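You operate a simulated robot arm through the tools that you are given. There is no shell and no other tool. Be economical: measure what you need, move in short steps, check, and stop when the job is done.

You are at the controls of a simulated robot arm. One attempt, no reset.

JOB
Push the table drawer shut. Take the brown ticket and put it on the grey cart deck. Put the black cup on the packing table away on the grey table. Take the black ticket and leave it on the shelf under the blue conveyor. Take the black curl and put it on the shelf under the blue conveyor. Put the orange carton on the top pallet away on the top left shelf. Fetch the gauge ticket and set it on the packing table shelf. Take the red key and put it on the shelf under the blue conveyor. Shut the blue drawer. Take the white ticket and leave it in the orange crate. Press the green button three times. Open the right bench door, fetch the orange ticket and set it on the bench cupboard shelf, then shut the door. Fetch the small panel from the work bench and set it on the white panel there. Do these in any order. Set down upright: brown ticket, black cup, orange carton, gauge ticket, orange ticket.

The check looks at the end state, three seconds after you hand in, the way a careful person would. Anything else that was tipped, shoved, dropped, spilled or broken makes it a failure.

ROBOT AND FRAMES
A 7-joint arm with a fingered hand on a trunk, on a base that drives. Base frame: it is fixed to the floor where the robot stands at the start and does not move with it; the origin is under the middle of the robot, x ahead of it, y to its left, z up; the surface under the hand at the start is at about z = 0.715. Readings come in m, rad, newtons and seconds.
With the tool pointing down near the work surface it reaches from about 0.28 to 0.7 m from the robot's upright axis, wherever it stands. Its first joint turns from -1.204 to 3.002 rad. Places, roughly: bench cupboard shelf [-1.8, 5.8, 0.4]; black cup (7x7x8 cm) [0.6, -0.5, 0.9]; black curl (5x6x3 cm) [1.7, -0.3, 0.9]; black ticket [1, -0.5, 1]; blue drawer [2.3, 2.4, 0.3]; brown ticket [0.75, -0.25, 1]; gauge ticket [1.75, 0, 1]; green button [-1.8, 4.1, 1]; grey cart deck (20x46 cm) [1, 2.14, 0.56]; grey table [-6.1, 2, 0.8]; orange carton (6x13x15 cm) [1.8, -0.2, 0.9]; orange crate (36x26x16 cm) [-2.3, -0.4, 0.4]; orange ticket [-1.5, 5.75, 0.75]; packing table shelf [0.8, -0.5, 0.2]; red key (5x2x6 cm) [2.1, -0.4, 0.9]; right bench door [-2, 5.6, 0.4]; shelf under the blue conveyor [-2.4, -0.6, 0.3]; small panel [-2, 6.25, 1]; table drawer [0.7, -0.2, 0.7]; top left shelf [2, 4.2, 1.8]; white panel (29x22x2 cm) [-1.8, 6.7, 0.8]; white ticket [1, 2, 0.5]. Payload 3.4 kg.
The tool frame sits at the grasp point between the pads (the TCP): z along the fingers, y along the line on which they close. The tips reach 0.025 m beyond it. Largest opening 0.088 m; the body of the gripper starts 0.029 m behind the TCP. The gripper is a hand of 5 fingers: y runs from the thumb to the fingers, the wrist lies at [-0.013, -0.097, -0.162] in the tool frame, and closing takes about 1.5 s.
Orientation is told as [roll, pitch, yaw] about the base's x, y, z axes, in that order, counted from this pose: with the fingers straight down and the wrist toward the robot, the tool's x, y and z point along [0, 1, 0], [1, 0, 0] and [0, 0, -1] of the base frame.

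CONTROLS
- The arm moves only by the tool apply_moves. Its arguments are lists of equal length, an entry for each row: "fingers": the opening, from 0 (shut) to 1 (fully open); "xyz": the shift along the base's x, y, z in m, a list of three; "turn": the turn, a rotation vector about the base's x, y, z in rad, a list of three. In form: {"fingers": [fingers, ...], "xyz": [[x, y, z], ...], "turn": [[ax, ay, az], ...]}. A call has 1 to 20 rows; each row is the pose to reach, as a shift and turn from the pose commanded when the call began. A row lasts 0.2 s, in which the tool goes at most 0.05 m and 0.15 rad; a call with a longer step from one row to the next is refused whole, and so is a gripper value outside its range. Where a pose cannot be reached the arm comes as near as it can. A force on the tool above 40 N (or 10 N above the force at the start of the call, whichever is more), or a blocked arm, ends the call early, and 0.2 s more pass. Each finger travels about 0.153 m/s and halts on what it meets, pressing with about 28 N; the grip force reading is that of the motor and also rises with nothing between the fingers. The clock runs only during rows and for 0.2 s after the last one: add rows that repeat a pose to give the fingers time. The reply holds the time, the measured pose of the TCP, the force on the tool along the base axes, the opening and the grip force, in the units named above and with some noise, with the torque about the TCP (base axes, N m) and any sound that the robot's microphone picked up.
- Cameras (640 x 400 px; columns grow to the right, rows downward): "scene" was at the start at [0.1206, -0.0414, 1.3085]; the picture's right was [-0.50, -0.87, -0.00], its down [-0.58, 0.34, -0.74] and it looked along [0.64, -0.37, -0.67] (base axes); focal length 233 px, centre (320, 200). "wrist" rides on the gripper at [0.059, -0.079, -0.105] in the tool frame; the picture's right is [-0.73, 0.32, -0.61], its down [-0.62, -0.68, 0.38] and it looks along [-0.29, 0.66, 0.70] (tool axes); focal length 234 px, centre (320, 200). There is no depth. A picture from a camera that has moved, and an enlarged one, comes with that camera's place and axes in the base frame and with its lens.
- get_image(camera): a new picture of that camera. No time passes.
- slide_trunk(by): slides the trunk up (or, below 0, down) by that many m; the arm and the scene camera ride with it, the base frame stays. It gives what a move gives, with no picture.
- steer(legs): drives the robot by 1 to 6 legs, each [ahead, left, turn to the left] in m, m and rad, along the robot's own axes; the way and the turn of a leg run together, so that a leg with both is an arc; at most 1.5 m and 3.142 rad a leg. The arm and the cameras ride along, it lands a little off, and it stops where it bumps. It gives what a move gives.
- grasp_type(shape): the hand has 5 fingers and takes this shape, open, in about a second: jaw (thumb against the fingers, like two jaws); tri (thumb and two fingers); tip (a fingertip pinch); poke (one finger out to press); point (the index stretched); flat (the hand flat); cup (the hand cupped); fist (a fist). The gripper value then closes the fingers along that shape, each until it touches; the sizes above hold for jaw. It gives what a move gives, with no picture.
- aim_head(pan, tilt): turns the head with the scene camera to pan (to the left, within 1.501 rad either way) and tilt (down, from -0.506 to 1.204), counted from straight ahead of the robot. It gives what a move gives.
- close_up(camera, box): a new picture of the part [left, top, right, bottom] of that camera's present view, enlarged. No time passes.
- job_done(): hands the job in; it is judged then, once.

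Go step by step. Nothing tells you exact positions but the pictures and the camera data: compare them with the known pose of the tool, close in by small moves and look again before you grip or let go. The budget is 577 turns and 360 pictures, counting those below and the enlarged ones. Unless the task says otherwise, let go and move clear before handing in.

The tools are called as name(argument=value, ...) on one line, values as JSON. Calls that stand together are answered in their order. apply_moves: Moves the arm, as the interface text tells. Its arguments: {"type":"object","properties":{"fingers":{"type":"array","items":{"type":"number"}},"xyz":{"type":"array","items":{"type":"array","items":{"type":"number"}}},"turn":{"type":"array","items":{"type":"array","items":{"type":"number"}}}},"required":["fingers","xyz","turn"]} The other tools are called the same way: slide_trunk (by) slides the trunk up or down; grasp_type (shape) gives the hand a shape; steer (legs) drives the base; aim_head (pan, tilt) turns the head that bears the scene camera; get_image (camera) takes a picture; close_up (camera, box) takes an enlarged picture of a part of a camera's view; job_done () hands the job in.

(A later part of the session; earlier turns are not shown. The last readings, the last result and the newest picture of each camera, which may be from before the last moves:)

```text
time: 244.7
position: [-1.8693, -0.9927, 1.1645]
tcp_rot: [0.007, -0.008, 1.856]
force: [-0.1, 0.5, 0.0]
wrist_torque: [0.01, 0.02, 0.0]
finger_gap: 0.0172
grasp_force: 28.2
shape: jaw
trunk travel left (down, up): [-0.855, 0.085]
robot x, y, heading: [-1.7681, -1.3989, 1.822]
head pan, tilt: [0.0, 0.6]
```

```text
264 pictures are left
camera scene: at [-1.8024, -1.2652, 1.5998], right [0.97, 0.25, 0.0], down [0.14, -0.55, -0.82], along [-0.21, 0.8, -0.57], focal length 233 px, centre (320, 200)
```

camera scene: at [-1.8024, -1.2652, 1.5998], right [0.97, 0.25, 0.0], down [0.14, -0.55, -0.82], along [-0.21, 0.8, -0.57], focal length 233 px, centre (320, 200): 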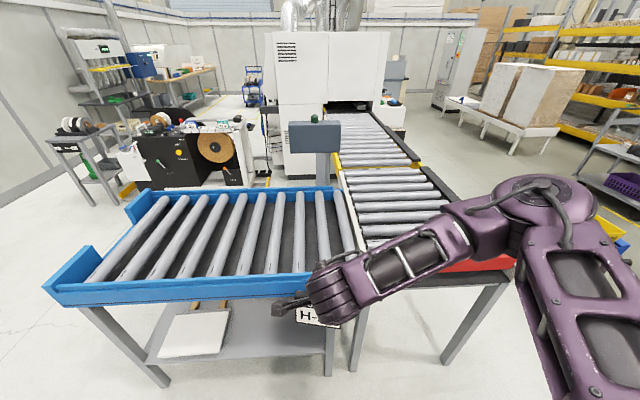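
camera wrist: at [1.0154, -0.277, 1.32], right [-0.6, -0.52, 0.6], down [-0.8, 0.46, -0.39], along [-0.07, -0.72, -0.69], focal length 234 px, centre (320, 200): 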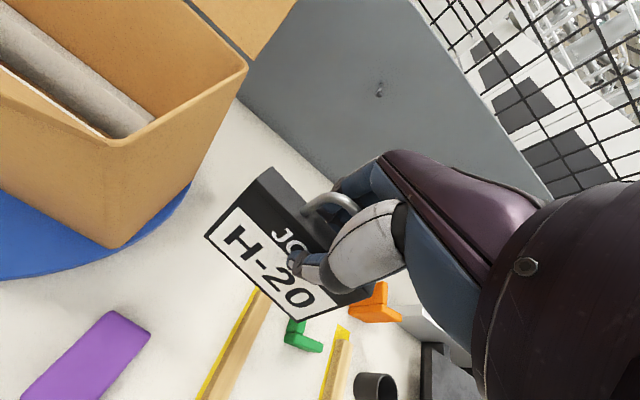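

Too near to lower here. Shift left and back first, then lower the trunk.

steer(legs=[[-0.2, 0.0, 0.05], [0, 0.41, 0]])

slide_trunk(by=-0.4)

slide_trunk(by=-0.4)

get_image(camera="scene")

```text
time: 248.4
position: [-2.2201, -1.31, 1.1646]
tcp_rot: [0.008, -0.009, 1.897]
force: [0.3, 0.0, 0.4]
wrist_torque: [-0.03, 0.0, 0.0]
finger_gap: 0.017
grasp_force: 27.9
shape: jaw
trunk travel left (down, up): [-0.855, 0.085]
robot x, y, heading: [-2.1023, -1.7165, 1.865]
head pan, tilt: [0.0, 0.6]
```

```text
time: 252.2
position: [-2.222, -1.3121, 0.7642]
tcp_rot: [0.007, -0.009, 1.896]
force: [0.9, -0.5, 0.2]
wrist_torque: [0.04, 0.01, -0.02]
finger_gap: 0.0174
grasp_force: 28.2
shape: jaw
trunk travel left (down, up): [-0.455, 0.485]
robot x, y, heading: [-2.1022, -1.7151, 1.869]
head pan, tilt: [0.0, 0.6]
```

```text
time: 256.1
position: [-2.2218, -1.3115, 0.3641]
tcp_rot: [0.006, -0.007, 1.897]
force: [0.9, -0.1, 0.8]
wrist_torque: [0.0, 0.01, 0.0]
finger_gap: 0.0169
grasp_force: 28.5
shape: jaw
trunk travel left (down, up): [-0.055, 0.885]
robot x, y, heading: [-2.1033, -1.7105, 1.869]
head pan, tilt: [0.0, 0.6]
```

```text
263 pictures are left
camera scene: at [-2.144, -1.5807, 0.7999], right [0.96, 0.29, 0.0], down [0.16, -0.54, -0.83], along [-0.24, 0.79, -0.56], focal length 233 px, centre (320, 200)
```

scene: 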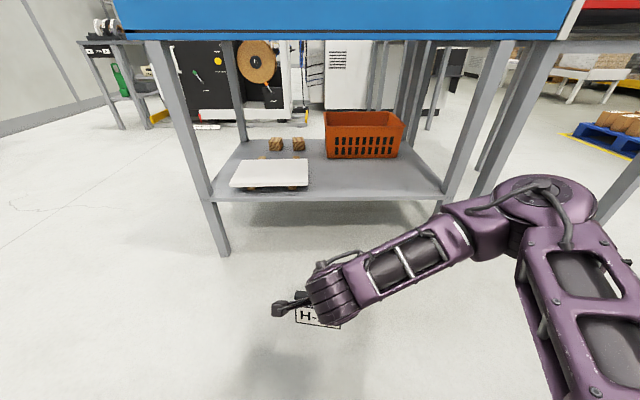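

Raise the hand to clear the shelf edge, extend, and look.

apply_moves(fingers=[0, 0, 0, 0, 0, 0], xyz=[[0, 0.01, 0.04], [0, 0.04, 0.08], [-0.01, 0.08, 0.1], [-0.02, 0.12, 0.1], [-0.03, 0.16, 0.1], [-0.035, 0.2, 0.1]], turn=[[0, 0, 0], [0, 0, 0], [0, 0, 0], [0, 0, 0], [0, 0, 0], [0, 0, 0]])

steer(legs=[[0.25, 0, 0]])

get_image(camera="scene")

get_image(camera="wrist")

```text
time: 257.5
position: [-2.258, -1.1097, 0.4631]
tcp_rot: [0.01, -0.009, 1.897]
force: [0.2, -0.3, 0.3]
wrist_torque: [-0.02, 0.03, -0.04]
finger_gap: 0.0172
grasp_force: 28.0
shape: jaw
trunk travel left (down, up): [-0.055, 0.885]
robot x, y, heading: [-2.1072, -1.7118, 1.865]
head pan, tilt: [0.0, 0.6]
```

```text
time: 259.3
position: [-2.3296, -0.8701, 0.463]
tcp_rot: [0.008, -0.008, 1.896]
force: [-0.4, 0.3, 0.4]
wrist_torque: [-0.01, 0.02, 0.0]
finger_gap: 0.0169
grasp_force: 28.2
shape: jaw
trunk travel left (down, up): [-0.055, 0.885]
robot x, y, heading: [-2.1744, -1.4736, 1.864]
head pan, tilt: [0.0, 0.6]
```

```text
262 pictures are left
camera scene: at [-2.2161, -1.3414, 0.7999], right [0.96, 0.29, 0.0], down [0.16, -0.54, -0.83], along [-0.24, 0.79, -0.56], focal length 233 px, centre (320, 200)
```

scene: 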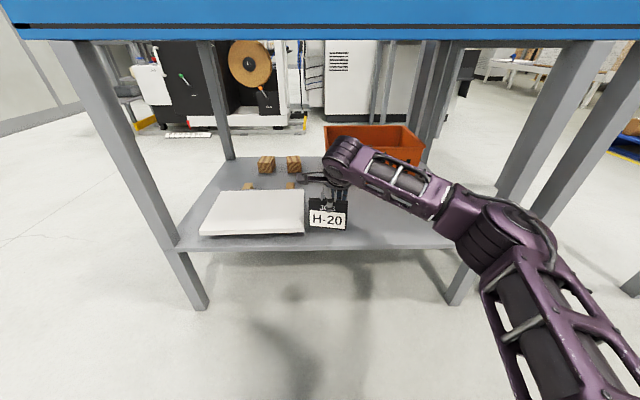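

```text
261 pictures are left
camera wrist: at [-2.3581, -0.9642, 0.5698], right [0.59, 0.53, 0.6], down [0.8, -0.44, -0.39], along [0.06, 0.72, -0.69], focal length 234 px, centre (320, 200)
```

wrist: 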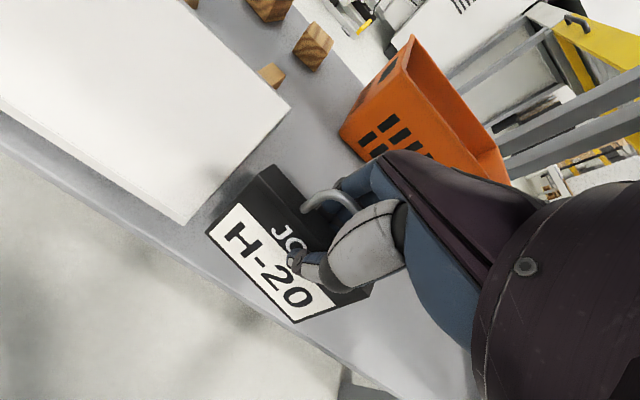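

Alignment is good: ticket between the board and the crate front. Drive in 0.16 m, then lower.

steer(legs=[[0.16, -0.02, 0]])

apply_moves(fingers=[0, 0, 0], xyz=[[0, 0, -0.03], [0, 0, -0.055], [0, 0, -0.075]], turn=[[0, 0, 0], [0, 0, 0], [0, 0, 0]])

get_image(camera="scene")

get_image(camera="wrist")

```text
time: 260.7
position: [-2.3565, -0.7083, 0.4639]
tcp_rot: [0.008, -0.009, 1.896]
force: [-0.4, 0.4, 0.0]
wrist_torque: [-0.02, -0.02, 0.01]
finger_gap: 0.0169
grasp_force: 27.6
shape: jaw
trunk travel left (down, up): [-0.055, 0.885]
robot x, y, heading: [-2.2024, -1.3139, 1.864]
head pan, tilt: [0.0, 0.6]
```

```text
time: 261.5
position: [-2.3557, -0.7087, 0.3943]
tcp_rot: [0.01, -0.019, 1.896]
force: [2.0, -2.2, 19.1]
wrist_torque: [0.03, 0.0, 0.05]
finger_gap: 0.0173
grasp_force: 27.8
shape: jaw
trunk travel left (down, up): [-0.055, 0.885]
robot x, y, heading: [-2.1999, -1.3132, 1.865]
head pan, tilt: [0.0, 0.6]
```

```text
260 pictures are left
camera scene: at [-2.2432, -1.182, 0.8008], right [0.96, 0.29, 0.0], down [0.16, -0.54, -0.83], along [-0.24, 0.79, -0.56], focal length 233 px, centre (320, 200)
```

scene: 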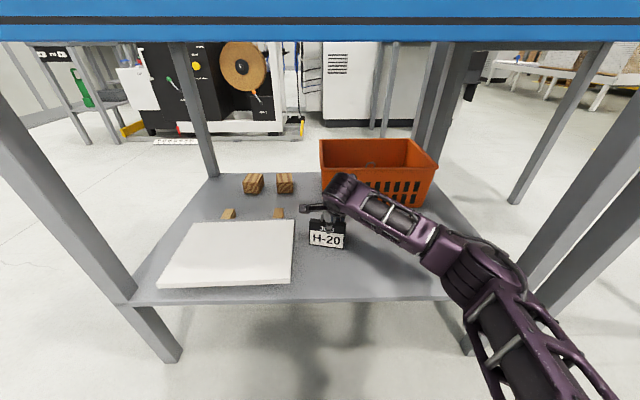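

```text
259 pictures are left
camera wrist: at [-2.3849, -0.8031, 0.4994], right [0.59, 0.53, 0.61], down [0.8, -0.44, -0.4], along [0.05, 0.72, -0.69], focal length 234 px, centre (320, 200)
```

wrist: 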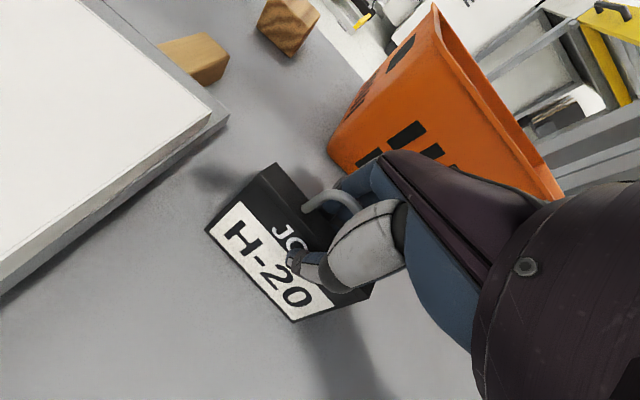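

Touched down. Release, rise, and back out.

apply_moves(fingers=[0, 0.4, 0.8, 1, 1, 1, 1, 1], xyz=[[0, 0, 0.006], [0, 0, 0.006], [0, 0, 0.006], [0, 0, 0.006], [0, 0, 0.03], [0, 0, 0.06], [0, 0, 0.09], [0, 0, 0.1]], turn=[[0, 0, 0], [0, 0, 0], [0, 0, 0], [0, 0, 0], [0, 0, 0], [0, 0, 0], [0, 0, 0], [0, 0, 0]])

get_image(camera="wrist")

get_image(camera="scene")

```text
time: 263.3
position: [-2.3577, -0.708, 0.4898]
tcp_rot: [0.009, -0.009, 1.896]
force: [0.6, -0.8, -0.4]
wrist_torque: [0.03, -0.02, -0.01]
finger_gap: 0.0881
grasp_force: 0.1
shape: jaw
trunk travel left (down, up): [-0.055, 0.885]
robot x, y, heading: [-2.2029, -1.3171, 1.861]
head pan, tilt: [0.0, 0.6]
```

```text
258 pictures are left
camera wrist: at [-2.3862, -0.8024, 0.5952], right [0.59, 0.53, 0.6], down [0.8, -0.44, -0.39], along [0.06, 0.72, -0.69], focal length 234 px, centre (320, 200)
```

wrist: 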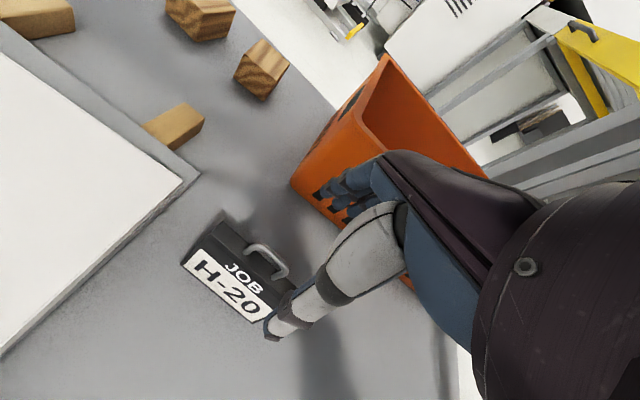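

```text
257 pictures are left
camera scene: at [-2.2437, -1.18, 0.7999], right [0.96, 0.29, 0.0], down [0.16, -0.54, -0.83], along [-0.24, 0.79, -0.56], focal length 233 px, centre (320, 200)
```

scene: 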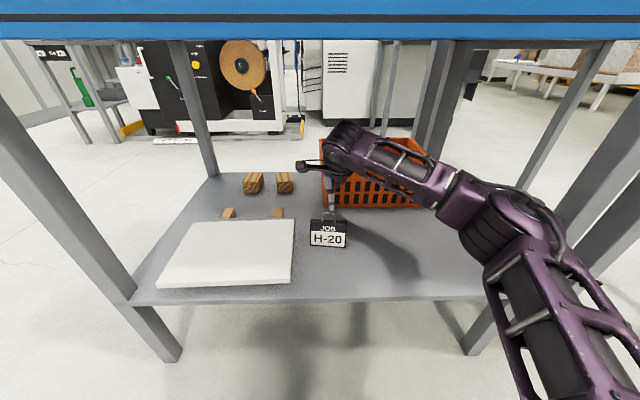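

The black ticket stands on the shelf. Back out, tuck the arm, raise, and drive to the pallet stack east of the table.

steer(legs=[[-0.45, 0, 0]])

apply_moves(fingers=[1, 1, 1, 1, 1], xyz=[[0.01, -0.04, 0.02], [0.02, -0.08, 0.04], [0.03, -0.12, 0.06], [0.04, -0.16, 0.08], [0.05, -0.19, 0.1]], turn=[[0, 0, 0], [0, 0, 0], [0, 0, 0], [0, 0, 0], [0, 0, 0]])

slide_trunk(by=0.4)

slide_trunk(by=0.2)

steer(legs=[[0, 0, -1.39], [1.5, 0, 0], [0, 0, 1.1], [1.1, 0, 0], [0, 0, -1.29], [1.4, 0, 0]])

aim_head(pan=-0.4, tilt=0.5)

get_image(camera="scene")

```text
time: 266.1
position: [-2.2253, -1.1409, 0.4901]
tcp_rot: [0.008, -0.009, 1.89]
force: [0.0, 0.2, -0.2]
wrist_torque: [0.0, 0.01, 0.0]
finger_gap: 0.088
grasp_force: 0.2
shape: jaw
trunk travel left (down, up): [-0.055, 0.885]
robot x, y, heading: [-2.0763, -1.7476, 1.86]
head pan, tilt: [0.0, 0.6]
```

```text
time: 267.2
position: [-2.1729, -1.3311, 0.5864]
tcp_rot: [0.008, -0.008, 1.891]
force: [0.4, -0.2, 0.3]
wrist_torque: [0.0, 0.0, -0.01]
finger_gap: 0.0881
grasp_force: 0.0
shape: jaw
trunk travel left (down, up): [-0.055, 0.885]
robot x, y, heading: [-2.0728, -1.7429, 1.856]
head pan, tilt: [0.0, 0.6]
```

```text
time: 271.1
position: [-2.1742, -1.3312, 0.9866]
tcp_rot: [0.008, -0.007, 1.89]
force: [0.1, -0.6, -0.3]
wrist_torque: [-0.01, 0.02, -0.01]
finger_gap: 0.0883
grasp_force: 0.0
shape: jaw
trunk travel left (down, up): [-0.455, 0.485]
robot x, y, heading: [-2.0753, -1.7428, 1.859]
head pan, tilt: [0.0, 0.6]
```

```text
time: 273.2
position: [-2.173, -1.3309, 1.1871]
tcp_rot: [0.008, -0.009, 1.89]
force: [0.5, -0.2, 0.1]
wrist_torque: [-0.02, 0.02, 0.01]
finger_gap: 0.0879
grasp_force: 0.1
shape: jaw
trunk travel left (down, up): [-0.655, 0.285]
robot x, y, heading: [-2.0732, -1.7442, 1.86]
head pan, tilt: [0.0, 0.6]
```

```text
time: 301.9
position: [1.0526, 0.4832, 1.1874]
tcp_rot: [0.008, -0.009, 0.307]
force: [0.3, 0.2, 0.4]
wrist_torque: [-0.02, -0.01, -0.01]
finger_gap: 0.0882
grasp_force: 0.1
shape: jaw
trunk travel left (down, up): [-0.655, 0.285]
robot x, y, heading: [0.6379, 0.3894, 0.271]
head pan, tilt: [0.0, 0.6]
```

```text
time: 302.8
position: [1.0521, 0.4816, 1.1878]
tcp_rot: [0.007, -0.008, 0.306]
force: [0.3, 1.2, 0.0]
wrist_torque: [-0.02, -0.01, 0.02]
finger_gap: 0.0879
grasp_force: 0.1
shape: jaw
trunk travel left (down, up): [-0.655, 0.285]
robot x, y, heading: [0.6323, 0.3889, 0.27]
head pan, tilt: [-0.4, 0.499]
```

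```text
256 pictures are left
camera scene: at [0.7729, 0.3906, 1.409], right [-0.13, -0.99, 0.0], down [-0.48, 0.06, -0.88], along [0.87, -0.11, -0.48], focal length 233 px, centre (320, 200)
```

scene: 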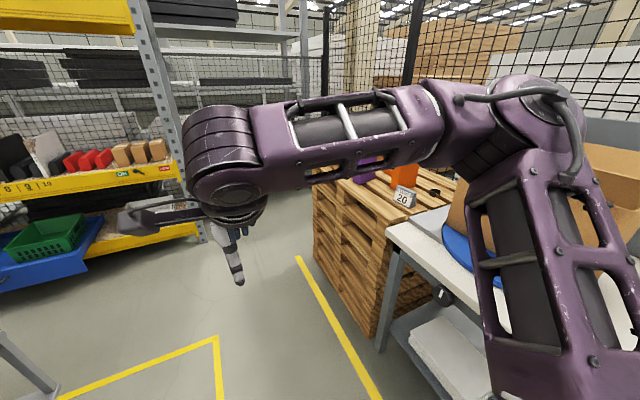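

Drive along to the pallet stack and face it.

steer(legs=[[0.95, 0.0, 0], [0, 0, -1.56]])

aim_head(pan=0.0, tilt=0.65)

get_image(camera="scene")

get_image(camera="wrist")

```text
time: 311.5
position: [1.6442, 0.2244, 1.1861]
tcp_rot: [0.008, -0.009, -1.263]
force: [0.1, -0.8, -0.4]
wrist_torque: [0.02, 0.0, 0.02]
finger_gap: 0.088
grasp_force: 0.0
shape: jaw
trunk travel left (down, up): [-0.655, 0.285]
robot x, y, heading: [1.5505, 0.6405, -1.297]
head pan, tilt: [-0.4, 0.499]
```

```text
time: 312.4
position: [1.6442, 0.2248, 1.1878]
tcp_rot: [0.008, -0.008, -1.263]
force: [0.6, -0.4, -0.6]
wrist_torque: [0.01, -0.02, 0.0]
finger_gap: 0.0878
grasp_force: 0.1
shape: jaw
trunk travel left (down, up): [-0.655, 0.285]
robot x, y, heading: [1.5512, 0.6436, -1.298]
head pan, tilt: [0.0, 0.649]
```

```text
255 pictures are left
camera scene: at [1.5838, 0.5099, 1.3956], right [-0.96, -0.27, 0.0], down [-0.16, 0.58, -0.8], along [0.22, -0.77, -0.6], focal length 233 px, centre (320, 200)
```

scene: 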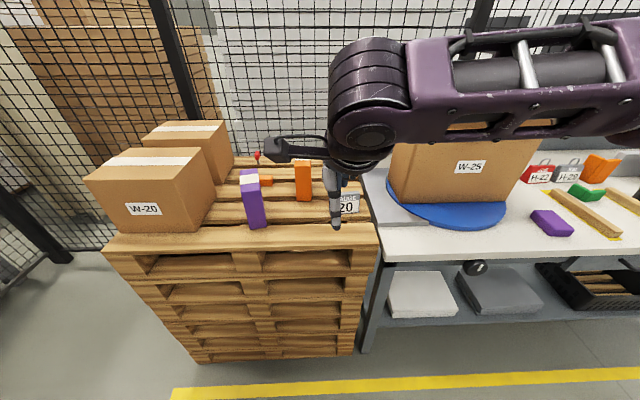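

```text
254 pictures are left
camera wrist: at [1.6752, 0.3191, 1.2926], right [-0.6, -0.52, 0.6], down [-0.8, 0.46, -0.39], along [-0.07, -0.72, -0.69], focal length 234 px, centre (320, 200)
```

wrist: 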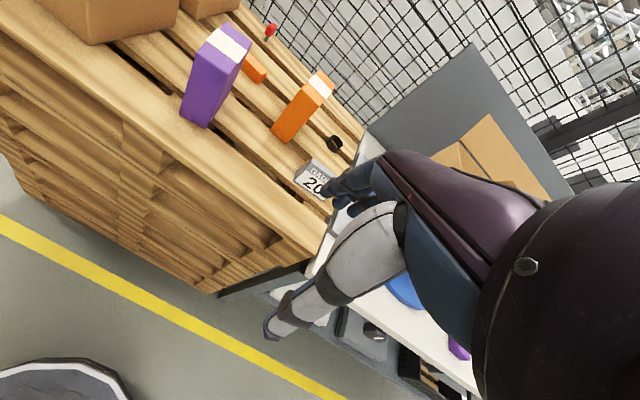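

close_up(camera="wrist", box=[160, 0, 416, 210])

close_up(camera="scene", box=[210, 130, 400, 250])

```text
1.90 times, centred on (288, 105) of wrist
camera zoom: at [1.6752, 0.3191, 1.2926], right [-0.6, -0.52, 0.6], down [-0.8, 0.46, -0.39], along [-0.07, -0.72, -0.69], focal length 446 px, centre (381, 381)
```

zoom: 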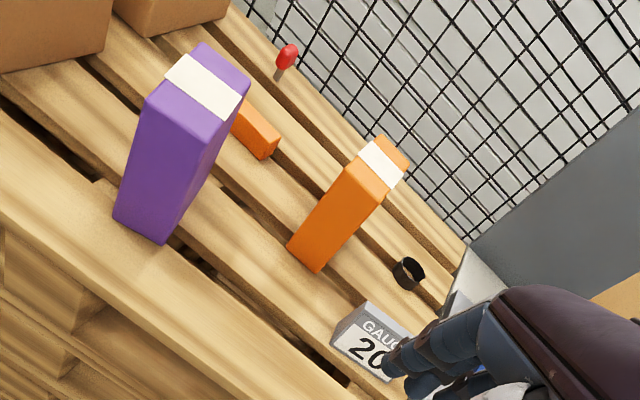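

```text
3.33 times, centred on (305, 190) of scene
camera zoom: at [1.5838, 0.5099, 1.3956], right [-0.96, -0.27, 0.0], down [-0.16, 0.58, -0.8], along [0.22, -0.77, -0.6], focal length 776 px, centre (370, 233)
```

zoom: 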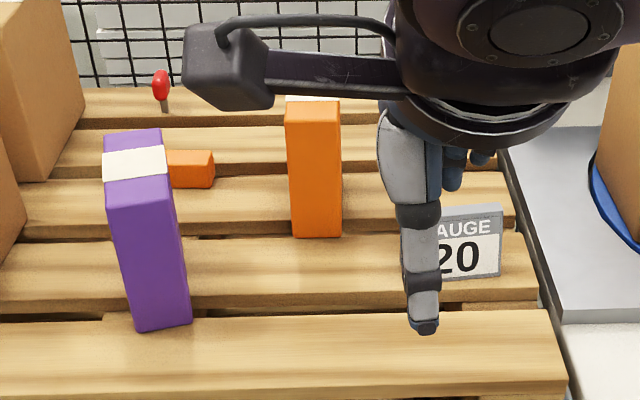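

I see gauge ticket, orange carton, black curl, red key, and other boxes on the stack. Move closer and take new views for better triangulation.

steer(legs=[[0.25, -0.05, 0]])

apply_moves(fingers=[1, 1, 1], xyz=[[-0.01, 0.03, 0.02], [-0.02, 0.06, 0.05], [-0.02, 0.08, 0.08]], turn=[[0, 0, 0], [0, 0, 0], [0, 0, 0]])

get_image(camera="scene")

get_image(camera="wrist")

```text
time: 314.3
position: [1.6616, -0.032, 1.1876]
tcp_rot: [0.006, -0.01, -1.267]
force: [-0.3, -0.3, 0.2]
wrist_torque: [-0.01, -0.03, 0.01]
finger_gap: 0.088
grasp_force: 0.0
shape: jaw
trunk travel left (down, up): [-0.655, 0.285]
robot x, y, heading: [1.5685, 0.3848, -1.298]
head pan, tilt: [0.0, 0.649]
```

```text
time: 315.1
position: [1.6406, 0.0505, 1.2691]
tcp_rot: [0.008, -0.009, -1.267]
force: [0.3, -0.2, 0.5]
wrist_torque: [-0.02, -0.02, -0.02]
finger_gap: 0.0881
grasp_force: 0.0
shape: jaw
trunk travel left (down, up): [-0.655, 0.285]
robot x, y, heading: [1.5667, 0.3844, -1.295]
head pan, tilt: [0.0, 0.649]
```

```text
251 pictures are left
camera scene: at [1.6032, 0.2557, 1.3957], right [-0.96, -0.27, 0.0], down [-0.16, 0.58, -0.8], along [0.21, -0.77, -0.6], focal length 233 px, centre (320, 200)
```

scene: 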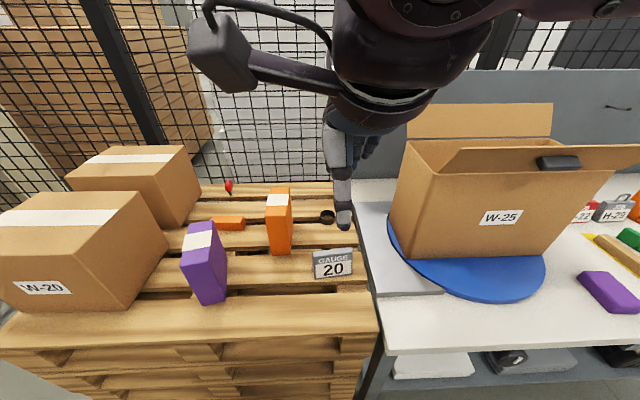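

```text
250 pictures are left
camera wrist: at [1.6728, 0.1447, 1.374], right [-0.6, -0.52, 0.61], down [-0.8, 0.46, -0.39], along [-0.07, -0.72, -0.69], focal length 234 px, centre (320, 200)
```

wrist: 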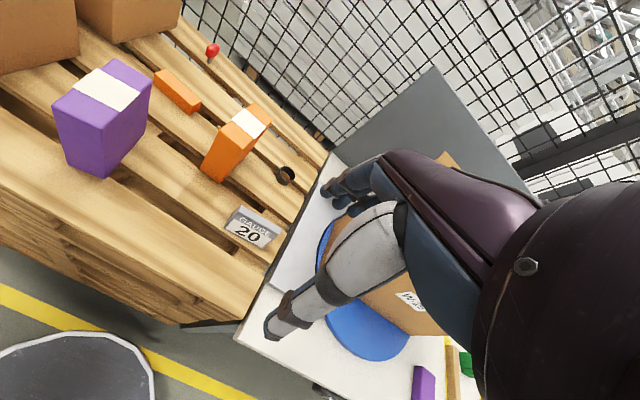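

close_up(camera="scene", box=[200, 160, 392, 300])

close_up(camera="wrist", box=[140, 30, 360, 260])

```text
2.86 times, centred on (296, 230) of scene
camera zoom: at [1.6032, 0.2557, 1.3957], right [-0.96, -0.27, 0.0], down [-0.16, 0.58, -0.8], along [0.21, -0.77, -0.6], focal length 665 px, centre (389, 114)
```

zoom: 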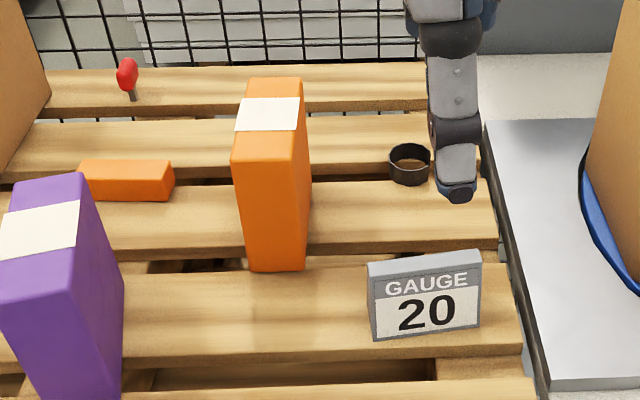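

```text
1.74 times, centred on (250, 145) of wrist
camera zoom: at [1.6728, 0.1447, 1.374], right [-0.6, -0.52, 0.61], down [-0.8, 0.46, -0.39], along [-0.07, -0.72, -0.69], focal length 407 px, centre (442, 296)
```

zoom: 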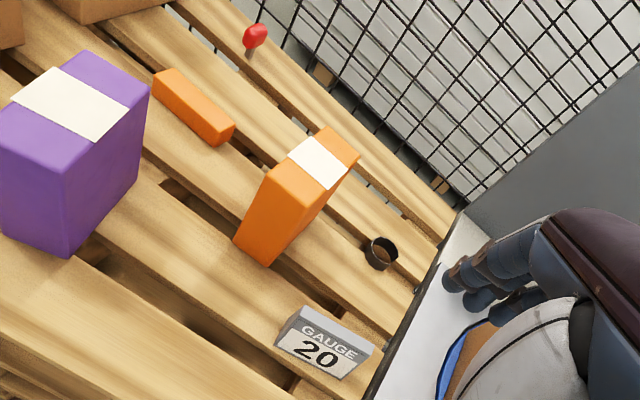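

Triangulation puts the pallet top at z≈0.868 and the gauge ticket centre at (1.673,-0.114), yaw ~24°. Move above it and descend.

apply_moves(fingers=[1, 1, 1, 1, 1, 1], xyz=[[0.008, -0.035, -0.03], [0.016, -0.07, -0.06], [0.024, -0.105, -0.09], [0.032, -0.14, -0.12], [0.032, -0.165, -0.16], [0.032, -0.165, -0.2]], turn=[[0, 0, 0.05], [0, 0, 0.1], [0, 0, 0.108], [0, 0, 0.108], [0, 0, 0.108], [0, 0, 0.108]])

apply_moves(fingers=[1, 1, 1], xyz=[[0, 0, -0.04], [0, 0, -0.08], [0, 0, -0.1]], turn=[[0, 0, 0], [0, 0, 0], [0, 0, 0]])

get_image(camera="wrist")

get_image(camera="scene")

```text
time: 316.5
position: [1.6738, -0.1191, 1.0651]
tcp_rot: [0.006, -0.011, -1.159]
force: [0.1, 0.1, 0.1]
wrist_torque: [0.03, 0.02, 0.02]
finger_gap: 0.0879
grasp_force: 0.0
shape: jaw
trunk travel left (down, up): [-0.655, 0.285]
robot x, y, heading: [1.5667, 0.3899, -1.303]
head pan, tilt: [0.0, 0.649]
```

```text
time: 317.3
position: [1.6735, -0.1181, 0.9654]
tcp_rot: [0.009, -0.01, -1.159]
force: [0.3, 0.4, 0.0]
wrist_torque: [0.03, 0.02, 0.0]
finger_gap: 0.0882
grasp_force: 0.0
shape: jaw
trunk travel left (down, up): [-0.655, 0.285]
robot x, y, heading: [1.5659, 0.3834, -1.302]
head pan, tilt: [0.0, 0.649]
```

```text
247 pictures are left
camera wrist: at [1.6939, -0.0208, 1.0704], right [-0.54, -0.58, 0.6], down [-0.84, 0.37, -0.4], along [0.0, -0.72, -0.69], focal length 234 px, centre (320, 200)
```

wrist: 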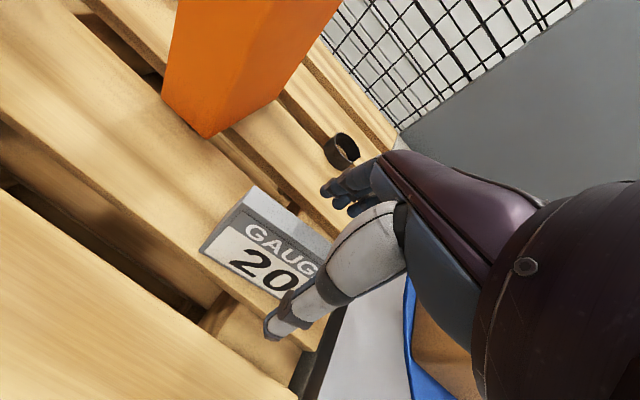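

```text
246 pictures are left
camera scene: at [1.6028, 0.2537, 1.3956], right [-0.96, -0.27, 0.0], down [-0.16, 0.58, -0.8], along [0.21, -0.77, -0.6], focal length 233 px, centre (320, 200)
```

scene: 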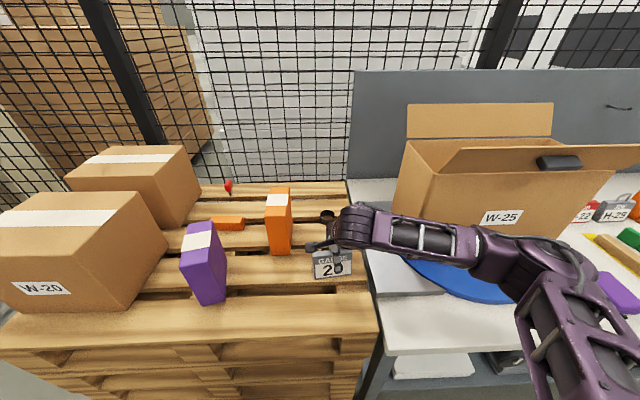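

close_up(camera="wrist", box=[180, 150, 372, 330])

```text
2.22 times, centred on (276, 240) of wrist
camera zoom: at [1.6939, -0.0208, 1.0704], right [-0.54, -0.58, 0.6], down [-0.84, 0.37, -0.4], along [0.0, -0.72, -0.69], focal length 520 px, centre (418, 111)
```

zoom: 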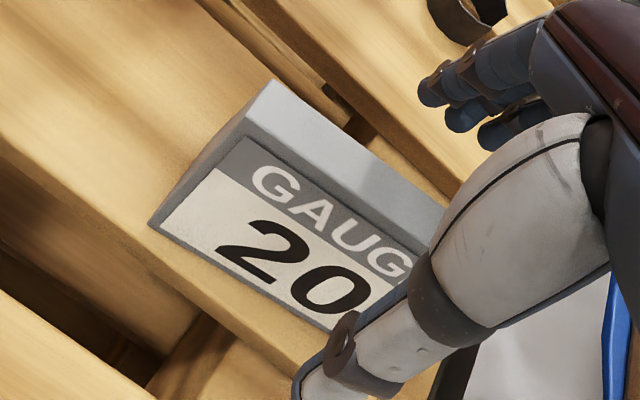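

Centred. Descend to z≈0.93 and close.

apply_moves(fingers=[1, 1, 0.5, 0, 0, 0, 0, 0, 0, 0], xyz=[[0, 0, -0.018], [0, 0, -0.035], [0, 0, -0.035], [0, 0, -0.035], [0, 0, -0.035], [0, 0, -0.035], [0, 0, -0.035], [0, 0, -0.035], [0, 0, -0.035], [0, 0, -0.035]], turn=[[0, 0, 0], [0, 0, 0], [0, 0, 0], [0, 0, 0], [0, 0, 0], [0, 0, 0], [0, 0, 0], [0, 0, 0], [0, 0, 0], [0, 0, 0]])

apply_moves(fingers=[0, 0, 0, 0], xyz=[[0, 0, 0.03], [0, 0, 0.07], [0, 0, 0.12], [0, 0, 0.17]], turn=[[0, 0, 0], [0, 0, 0], [0, 0, 0], [0, 0, 0]])

get_image(camera="wrist")

```text
time: 319.5
position: [1.674, -0.1155, 0.9317]
tcp_rot: [0.007, -0.008, -1.158]
force: [0.3, -0.5, 1.1]
wrist_torque: [0.0, -0.03, 0.04]
finger_gap: 0.0219
grasp_force: 28.4
shape: jaw
trunk travel left (down, up): [-0.655, 0.285]
robot x, y, heading: [1.5718, 0.3884, -1.299]
head pan, tilt: [0.0, 0.649]
```

```text
time: 320.5
position: [1.6768, -0.1156, 1.1035]
tcp_rot: [0.008, -0.009, -1.16]
force: [-0.1, 0.5, -0.4]
wrist_torque: [-0.02, -0.04, -0.01]
finger_gap: 0.0221
grasp_force: 28.0
shape: jaw
trunk travel left (down, up): [-0.655, 0.285]
robot x, y, heading: [1.5693, 0.3844, -1.3]
head pan, tilt: [0.0, 0.649]
```

```text
244 pictures are left
camera wrist: at [1.6984, -0.0182, 1.2093], right [-0.54, -0.58, 0.6], down [-0.84, 0.37, -0.39], along [0.0, -0.72, -0.69], focal length 234 px, centre (320, 200)
```

wrist: 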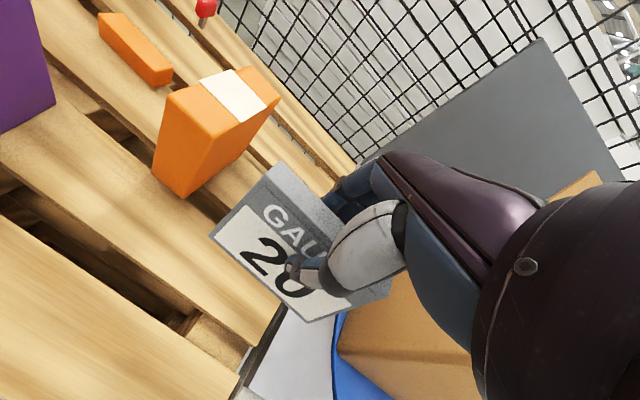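

Gauge ticket held. The packing shelf has a ~17 cm gap between the grey stack and the black crate near e≈0.465. Back off, tuck, and strafe along the table there.

apply_moves(fingers=[0, 0, 0], xyz=[[-0.01, 0.03, 0.02], [-0.02, 0.06, 0.04], [-0.03, 0.09, 0.05]], turn=[[0, 0, -0.04], [0, 0, -0.08], [0, 0, -0.12]])

steer(legs=[[-0.27, 0, 0], [0, -1.1, 0]])

slide_trunk(by=-0.4)

aim_head(pan=0.0, tilt=0.6)

get_image(camera="scene")

get_image(camera="wrist")

```text
time: 321.3
position: [1.6455, -0.0223, 1.1536]
tcp_rot: [0.009, -0.01, -1.281]
force: [1.1, 0.2, -0.1]
wrist_torque: [-0.04, 0.0, 0.0]
finger_gap: 0.0219
grasp_force: 28.0
shape: jaw
trunk travel left (down, up): [-0.655, 0.285]
robot x, y, heading: [1.5663, 0.3832, -1.297]
head pan, tilt: [0.0, 0.649]
```

```text
time: 328.4
position: [0.5002, -0.0566, 1.1523]
tcp_rot: [0.008, -0.01, -1.288]
force: [0.4, -0.7, 0.3]
wrist_torque: [-0.02, -0.01, -0.02]
finger_gap: 0.0218
grasp_force: 28.3
shape: jaw
trunk travel left (down, up): [-0.655, 0.285]
robot x, y, heading: [0.4287, 0.3517, -1.306]
head pan, tilt: [0.0, 0.649]
```

```text
time: 332.3
position: [0.501, -0.0567, 0.7524]
tcp_rot: [0.007, -0.007, -1.286]
force: [-1.2, 0.5, 0.4]
wrist_torque: [0.0, -0.03, 0.02]
finger_gap: 0.0218
grasp_force: 28.0
shape: jaw
trunk travel left (down, up): [-0.255, 0.685]
robot x, y, heading: [0.4226, 0.3523, -1.304]
head pan, tilt: [0.0, 0.649]
```

```text
time: 332.9
position: [0.5002, -0.0552, 0.753]
tcp_rot: [0.007, -0.009, -1.286]
force: [-0.6, 0.4, 0.3]
wrist_torque: [0.01, -0.01, -0.04]
finger_gap: 0.0219
grasp_force: 27.6
shape: jaw
trunk travel left (down, up): [-0.255, 0.685]
robot x, y, heading: [0.4277, 0.3538, -1.308]
head pan, tilt: [0.0, 0.6]
```

```text
243 pictures are left
camera scene: at [0.4602, 0.2215, 0.9999], right [-0.97, -0.26, 0.0], down [-0.15, 0.55, -0.82], along [0.21, -0.8, -0.57], focal length 233 px, centre (320, 200)
```

scene: 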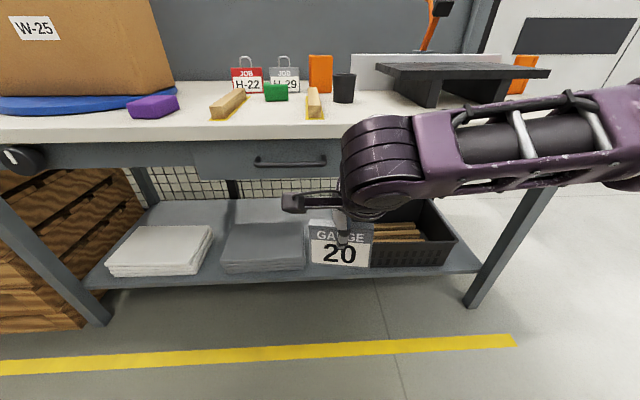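

```text
242 pictures are left
camera wrist: at [0.5335, 0.0368, 0.8582], right [-0.61, -0.51, 0.6], down [-0.79, 0.48, -0.39], along [-0.09, -0.72, -0.69], focal length 234 px, centre (320, 200)
```

wrist: 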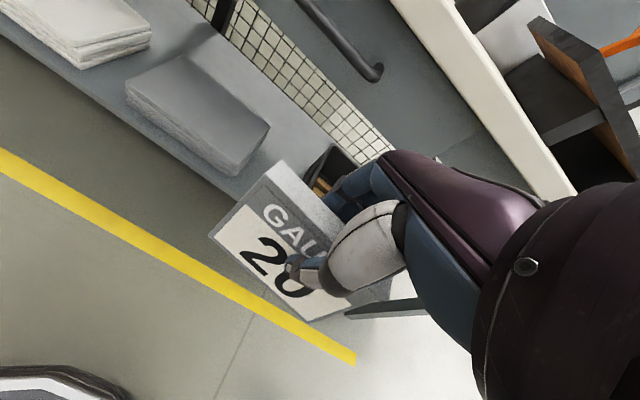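

The gap between the grey stack (e≈0.555) and crate (e≈0.36) is right ahead. Lower fully, bring the hand down, then creep in.

slide_trunk(by=-0.25)

apply_moves(fingers=[0, 0, 0, 0], xyz=[[0, 0, -0.05], [0, 0, -0.1], [-0.003, -0.01, -0.14], [-0.003, -0.02, -0.165]], turn=[[0, 0, 0], [0, 0, 0], [0, 0, 0], [0, 0, 0]])

steer(legs=[[0.26, 0, 0.01]])

get_image(camera="scene")

get_image(camera="wrist")

```text
time: 335.5
position: [0.5001, -0.0564, 0.5024]
tcp_rot: [0.007, -0.009, -1.287]
force: [-0.2, 0.0, -0.5]
wrist_torque: [0.0, 0.02, -0.02]
finger_gap: 0.0223
grasp_force: 27.7
shape: jaw
trunk travel left (down, up): [-0.005, 0.935]
robot x, y, heading: [0.4275, 0.35, -1.311]
head pan, tilt: [0.0, 0.6]
```

```text
time: 336.5
position: [0.4968, -0.0763, 0.3363]
tcp_rot: [0.007, -0.008, -1.288]
force: [0.4, 0.1, 0.5]
wrist_torque: [-0.01, 0.01, 0.01]
finger_gap: 0.0216
grasp_force: 28.3
shape: jaw
trunk travel left (down, up): [-0.005, 0.935]
robot x, y, heading: [0.4316, 0.3528, -1.308]
head pan, tilt: [0.0, 0.6]
```

```text
time: 338.4
position: [0.5713, -0.3278, 0.3372]
tcp_rot: [0.007, -0.008, -1.274]
force: [0.0, 0.5, -0.1]
wrist_torque: [0.02, 0.01, 0.01]
finger_gap: 0.0218
grasp_force: 27.6
shape: jaw
trunk travel left (down, up): [-0.005, 0.935]
robot x, y, heading: [0.4964, 0.1031, -1.301]
head pan, tilt: [0.0, 0.6]
```

```text
241 pictures are left
camera scene: at [0.5309, -0.0295, 0.7499], right [-0.96, -0.27, 0.0], down [-0.15, 0.54, -0.83], along [0.22, -0.79, -0.56], focal length 233 px, centre (320, 200)
```

scene: 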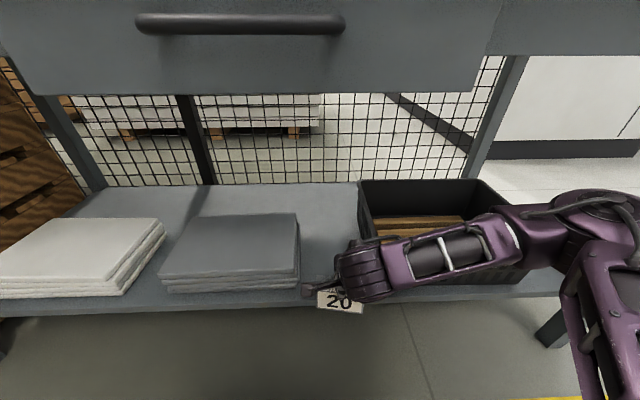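

```text
240 pictures are left
camera wrist: at [0.6027, -0.2345, 0.4424], right [-0.61, -0.52, 0.6], down [-0.79, 0.47, -0.39], along [-0.08, -0.72, -0.69], focal length 234 px, centre (320, 200)
```

wrist: 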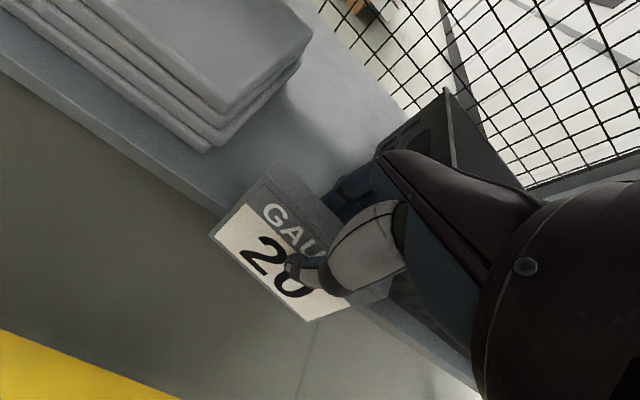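

Now extend the hand 0.1 m inward, staying high, and check against the stack and crate.

apply_moves(fingers=[0, 0, 0], xyz=[[0.009, -0.032, 0], [0.018, -0.064, 0], [0.028, -0.096, 0]], turn=[[0, 0, -0.01], [0, 0, -0.01], [0, 0, -0.01]])

get_image(camera="scene")

get_image(camera="wrist")

```text
time: 339.2
position: [0.5969, -0.4249, 0.3376]
tcp_rot: [0.007, -0.008, -1.286]
force: [0.1, 0.0, -1.1]
wrist_torque: [0.03, 0.0, 0.04]
finger_gap: 0.0217
grasp_force: 28.4
shape: jaw
trunk travel left (down, up): [-0.005, 0.935]
robot x, y, heading: [0.4928, 0.1049, -1.298]
head pan, tilt: [0.0, 0.6]
```

```text
239 pictures are left
camera scene: at [0.5308, -0.0295, 0.7499], right [-0.96, -0.27, 0.0], down [-0.15, 0.54, -0.83], along [0.22, -0.79, -0.56], focal length 233 px, centre (320, 200)
```

scene: 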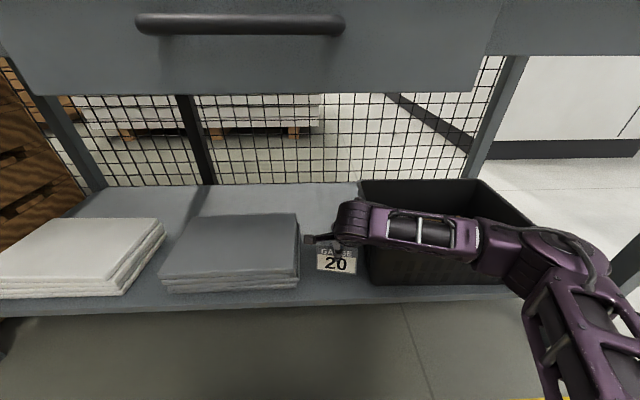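

```text
238 pictures are left
camera wrist: at [0.6316, -0.3317, 0.4428], right [-0.61, -0.51, 0.6], down [-0.79, 0.48, -0.39], along [-0.09, -0.72, -0.69], focal length 234 px, centre (320, 200)
```

wrist: 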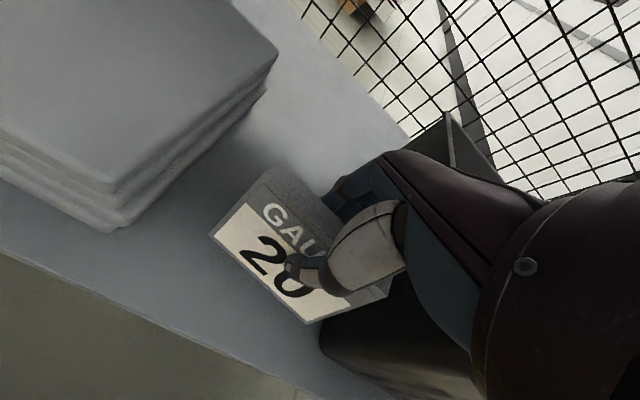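

Slight shift left, then lower in steps watching the forearm above the crate rim.

apply_moves(fingers=[0, 0, 0], xyz=[[0.008, 0.002, -0.015], [0.008, 0.002, -0.03], [0.008, 0.002, -0.045]], turn=[[0, 0, 0], [0, 0, 0], [0, 0, 0]])

close_up(camera="scene", box=[270, 150, 590, 350])

get_image(camera="wrist")

```text
time: 340.0
position: [0.6065, -0.4232, 0.2907]
tcp_rot: [0.007, -0.009, -1.286]
force: [0.2, 0.4, -0.3]
wrist_torque: [-0.03, -0.02, -0.01]
finger_gap: 0.0218
grasp_force: 27.5
shape: jaw
trunk travel left (down, up): [-0.005, 0.935]
robot x, y, heading: [0.4966, 0.104, -1.294]
head pan, tilt: [0.0, 0.6]
```

```text
2.00 times, centred on (430, 250) of scene
camera zoom: at [0.5309, -0.0295, 0.7499], right [-0.96, -0.27, 0.0], down [-0.15, 0.54, -0.83], along [0.22, -0.79, -0.56], focal length 466 px, centre (100, 100)
```

zoom: 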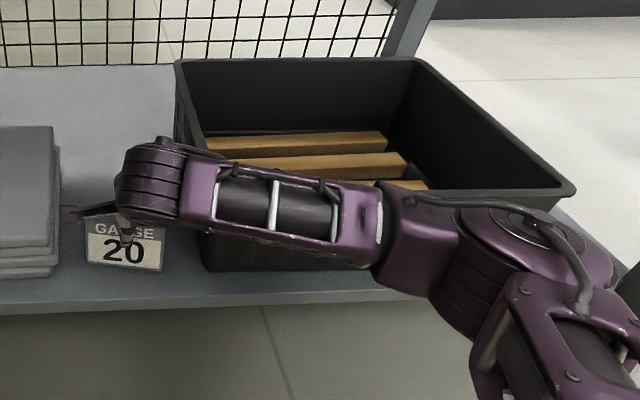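

```text
236 pictures are left
camera wrist: at [0.6402, -0.3288, 0.3974], right [-0.61, -0.51, 0.6], down [-0.79, 0.48, -0.39], along [-0.09, -0.72, -0.69], focal length 234 px, centre (320, 200)
```

wrist: 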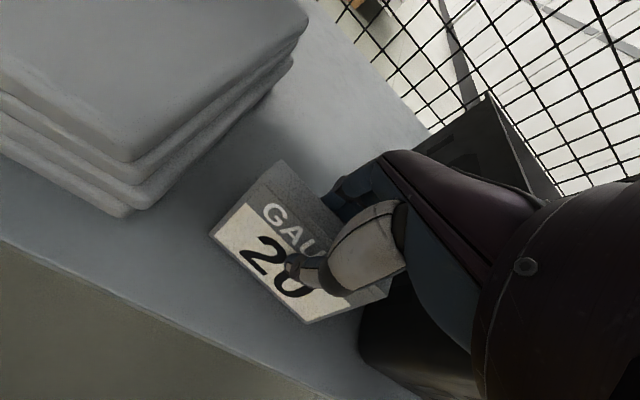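

The forearm passes close over the crate. I'll back out and re-approach from further left so the forearm comes straight in.

apply_moves(fingers=[0, 0], xyz=[[0, 0, 0.03], [0, 0, 0.06]], turn=[[0, 0, 0], [0, 0, 0]])

steer(legs=[[-0.25, 0, 0], [0, 0.3, 0]])

apply_moves(fingers=[0, 0, 0, 0, 0, 0, 0], xyz=[[-0.038, -0.011, 0], [-0.077, -0.022, 0], [-0.115, -0.034, 0], [-0.154, -0.045, 0], [-0.192, -0.056, 0], [-0.23, -0.067, 0], [-0.269, -0.078, 0]], turn=[[0, 0, 0], [0, 0, 0], [0, 0, 0], [0, 0, 0], [0, 0, 0], [0, 0, 0], [0, 0, 0]])

aim_head(pan=-0.5, tilt=0.65)

get_image(camera="scene")

```text
time: 340.6
position: [0.607, -0.4217, 0.3515]
tcp_rot: [0.008, -0.008, -1.286]
force: [0.3, -0.6, -0.3]
wrist_torque: [0.03, 0.05, -0.02]
finger_gap: 0.0218
grasp_force: 28.0
shape: jaw
trunk travel left (down, up): [-0.005, 0.935]
robot x, y, heading: [0.498, 0.1008, -1.298]
head pan, tilt: [0.0, 0.6]
```

```text
time: 344.0
position: [0.8301, -0.1031, 0.3515]
tcp_rot: [0.007, -0.008, -1.287]
force: [0.5, 0.5, -0.4]
wrist_torque: [-0.01, -0.02, 0.03]
finger_gap: 0.0216
grasp_force: 27.7
shape: jaw
trunk travel left (down, up): [-0.005, 0.935]
robot x, y, heading: [0.7196, 0.4246, -1.302]
head pan, tilt: [0.0, 0.6]
```

```text
time: 345.6
position: [0.5621, -0.1807, 0.3515]
tcp_rot: [0.007, -0.008, -1.284]
force: [-0.1, 0.2, -0.9]
wrist_torque: [0.0, -0.03, 0.01]
finger_gap: 0.0218
grasp_force: 28.3
shape: jaw
trunk travel left (down, up): [-0.005, 0.935]
robot x, y, heading: [0.7228, 0.4229, -1.295]
head pan, tilt: [0.0, 0.6]
```

```text
time: 346.6
position: [0.5626, -0.1799, 0.3528]
tcp_rot: [0.01, -0.009, -1.287]
force: [-0.1, 0.3, 0.8]
wrist_torque: [-0.01, 0.01, 0.01]
finger_gap: 0.0217
grasp_force: 27.9
shape: jaw
trunk travel left (down, up): [-0.005, 0.935]
robot x, y, heading: [0.7214, 0.422, -1.298]
head pan, tilt: [-0.499, 0.649]
```

```text
235 pictures are left
camera scene: at [0.7119, 0.2911, 0.7456], right [-0.97, 0.22, 0.0], down [0.14, 0.59, -0.8], along [-0.18, -0.78, -0.6], focal length 233 px, centre (320, 200)
```

scene: 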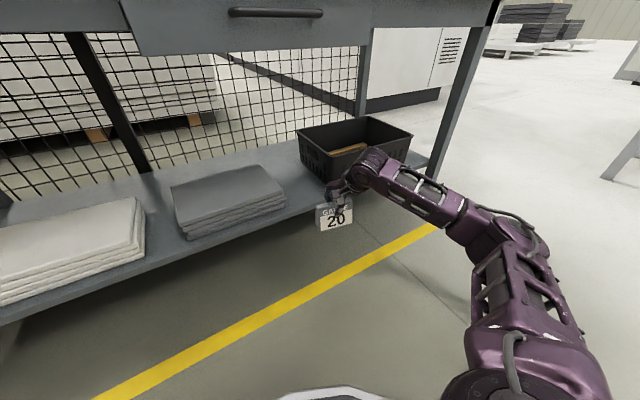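

On reflection the forearm stays in front of the crate (n<0.53 vs crate front 0.57), so it's safe. Move in again and lower.

steer(legs=[[0.2, 0, 0.01]])

get_image(camera="scene")

get_image(camera="wrist")

```text
time: 348.2
position: [0.6246, -0.3781, 0.352]
tcp_rot: [0.008, -0.008, -1.279]
force: [-0.1, -0.2, 0.6]
wrist_torque: [0.0, -0.03, 0.01]
finger_gap: 0.0219
grasp_force: 28.3
shape: jaw
trunk travel left (down, up): [-0.005, 0.935]
robot x, y, heading: [0.7737, 0.2254, -1.29]
head pan, tilt: [-0.499, 0.649]
```

```text
234 pictures are left
camera scene: at [0.769, 0.0942, 0.7456], right [-0.98, 0.22, 0.0], down [0.13, 0.59, -0.8], along [-0.17, -0.78, -0.6], focal length 233 px, centre (320, 200)
```

scene: 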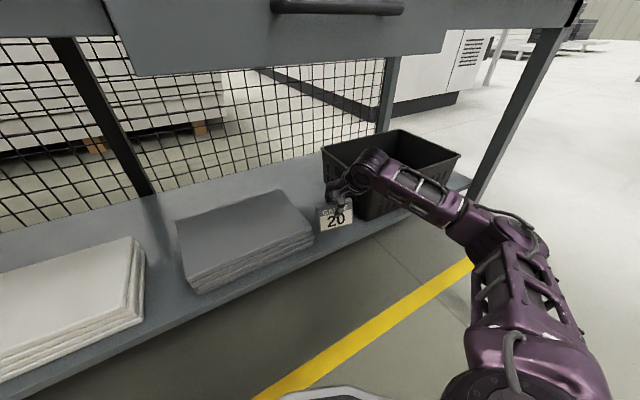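

```text
233 pictures are left
camera wrist: at [0.6572, -0.2845, 0.458], right [-0.61, -0.51, 0.6], down [-0.79, 0.47, -0.39], along [-0.08, -0.72, -0.69], focal length 234 px, centre (320, 200)
```

wrist: 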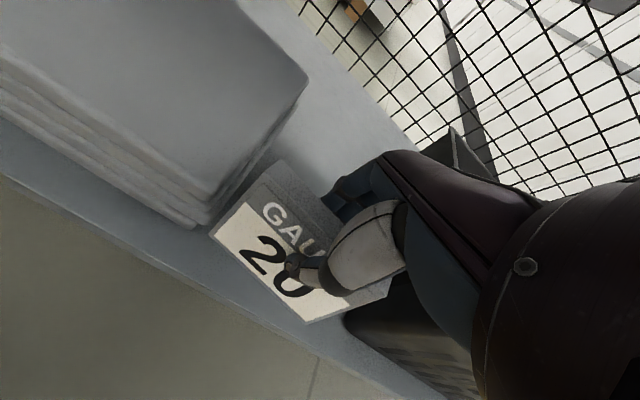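

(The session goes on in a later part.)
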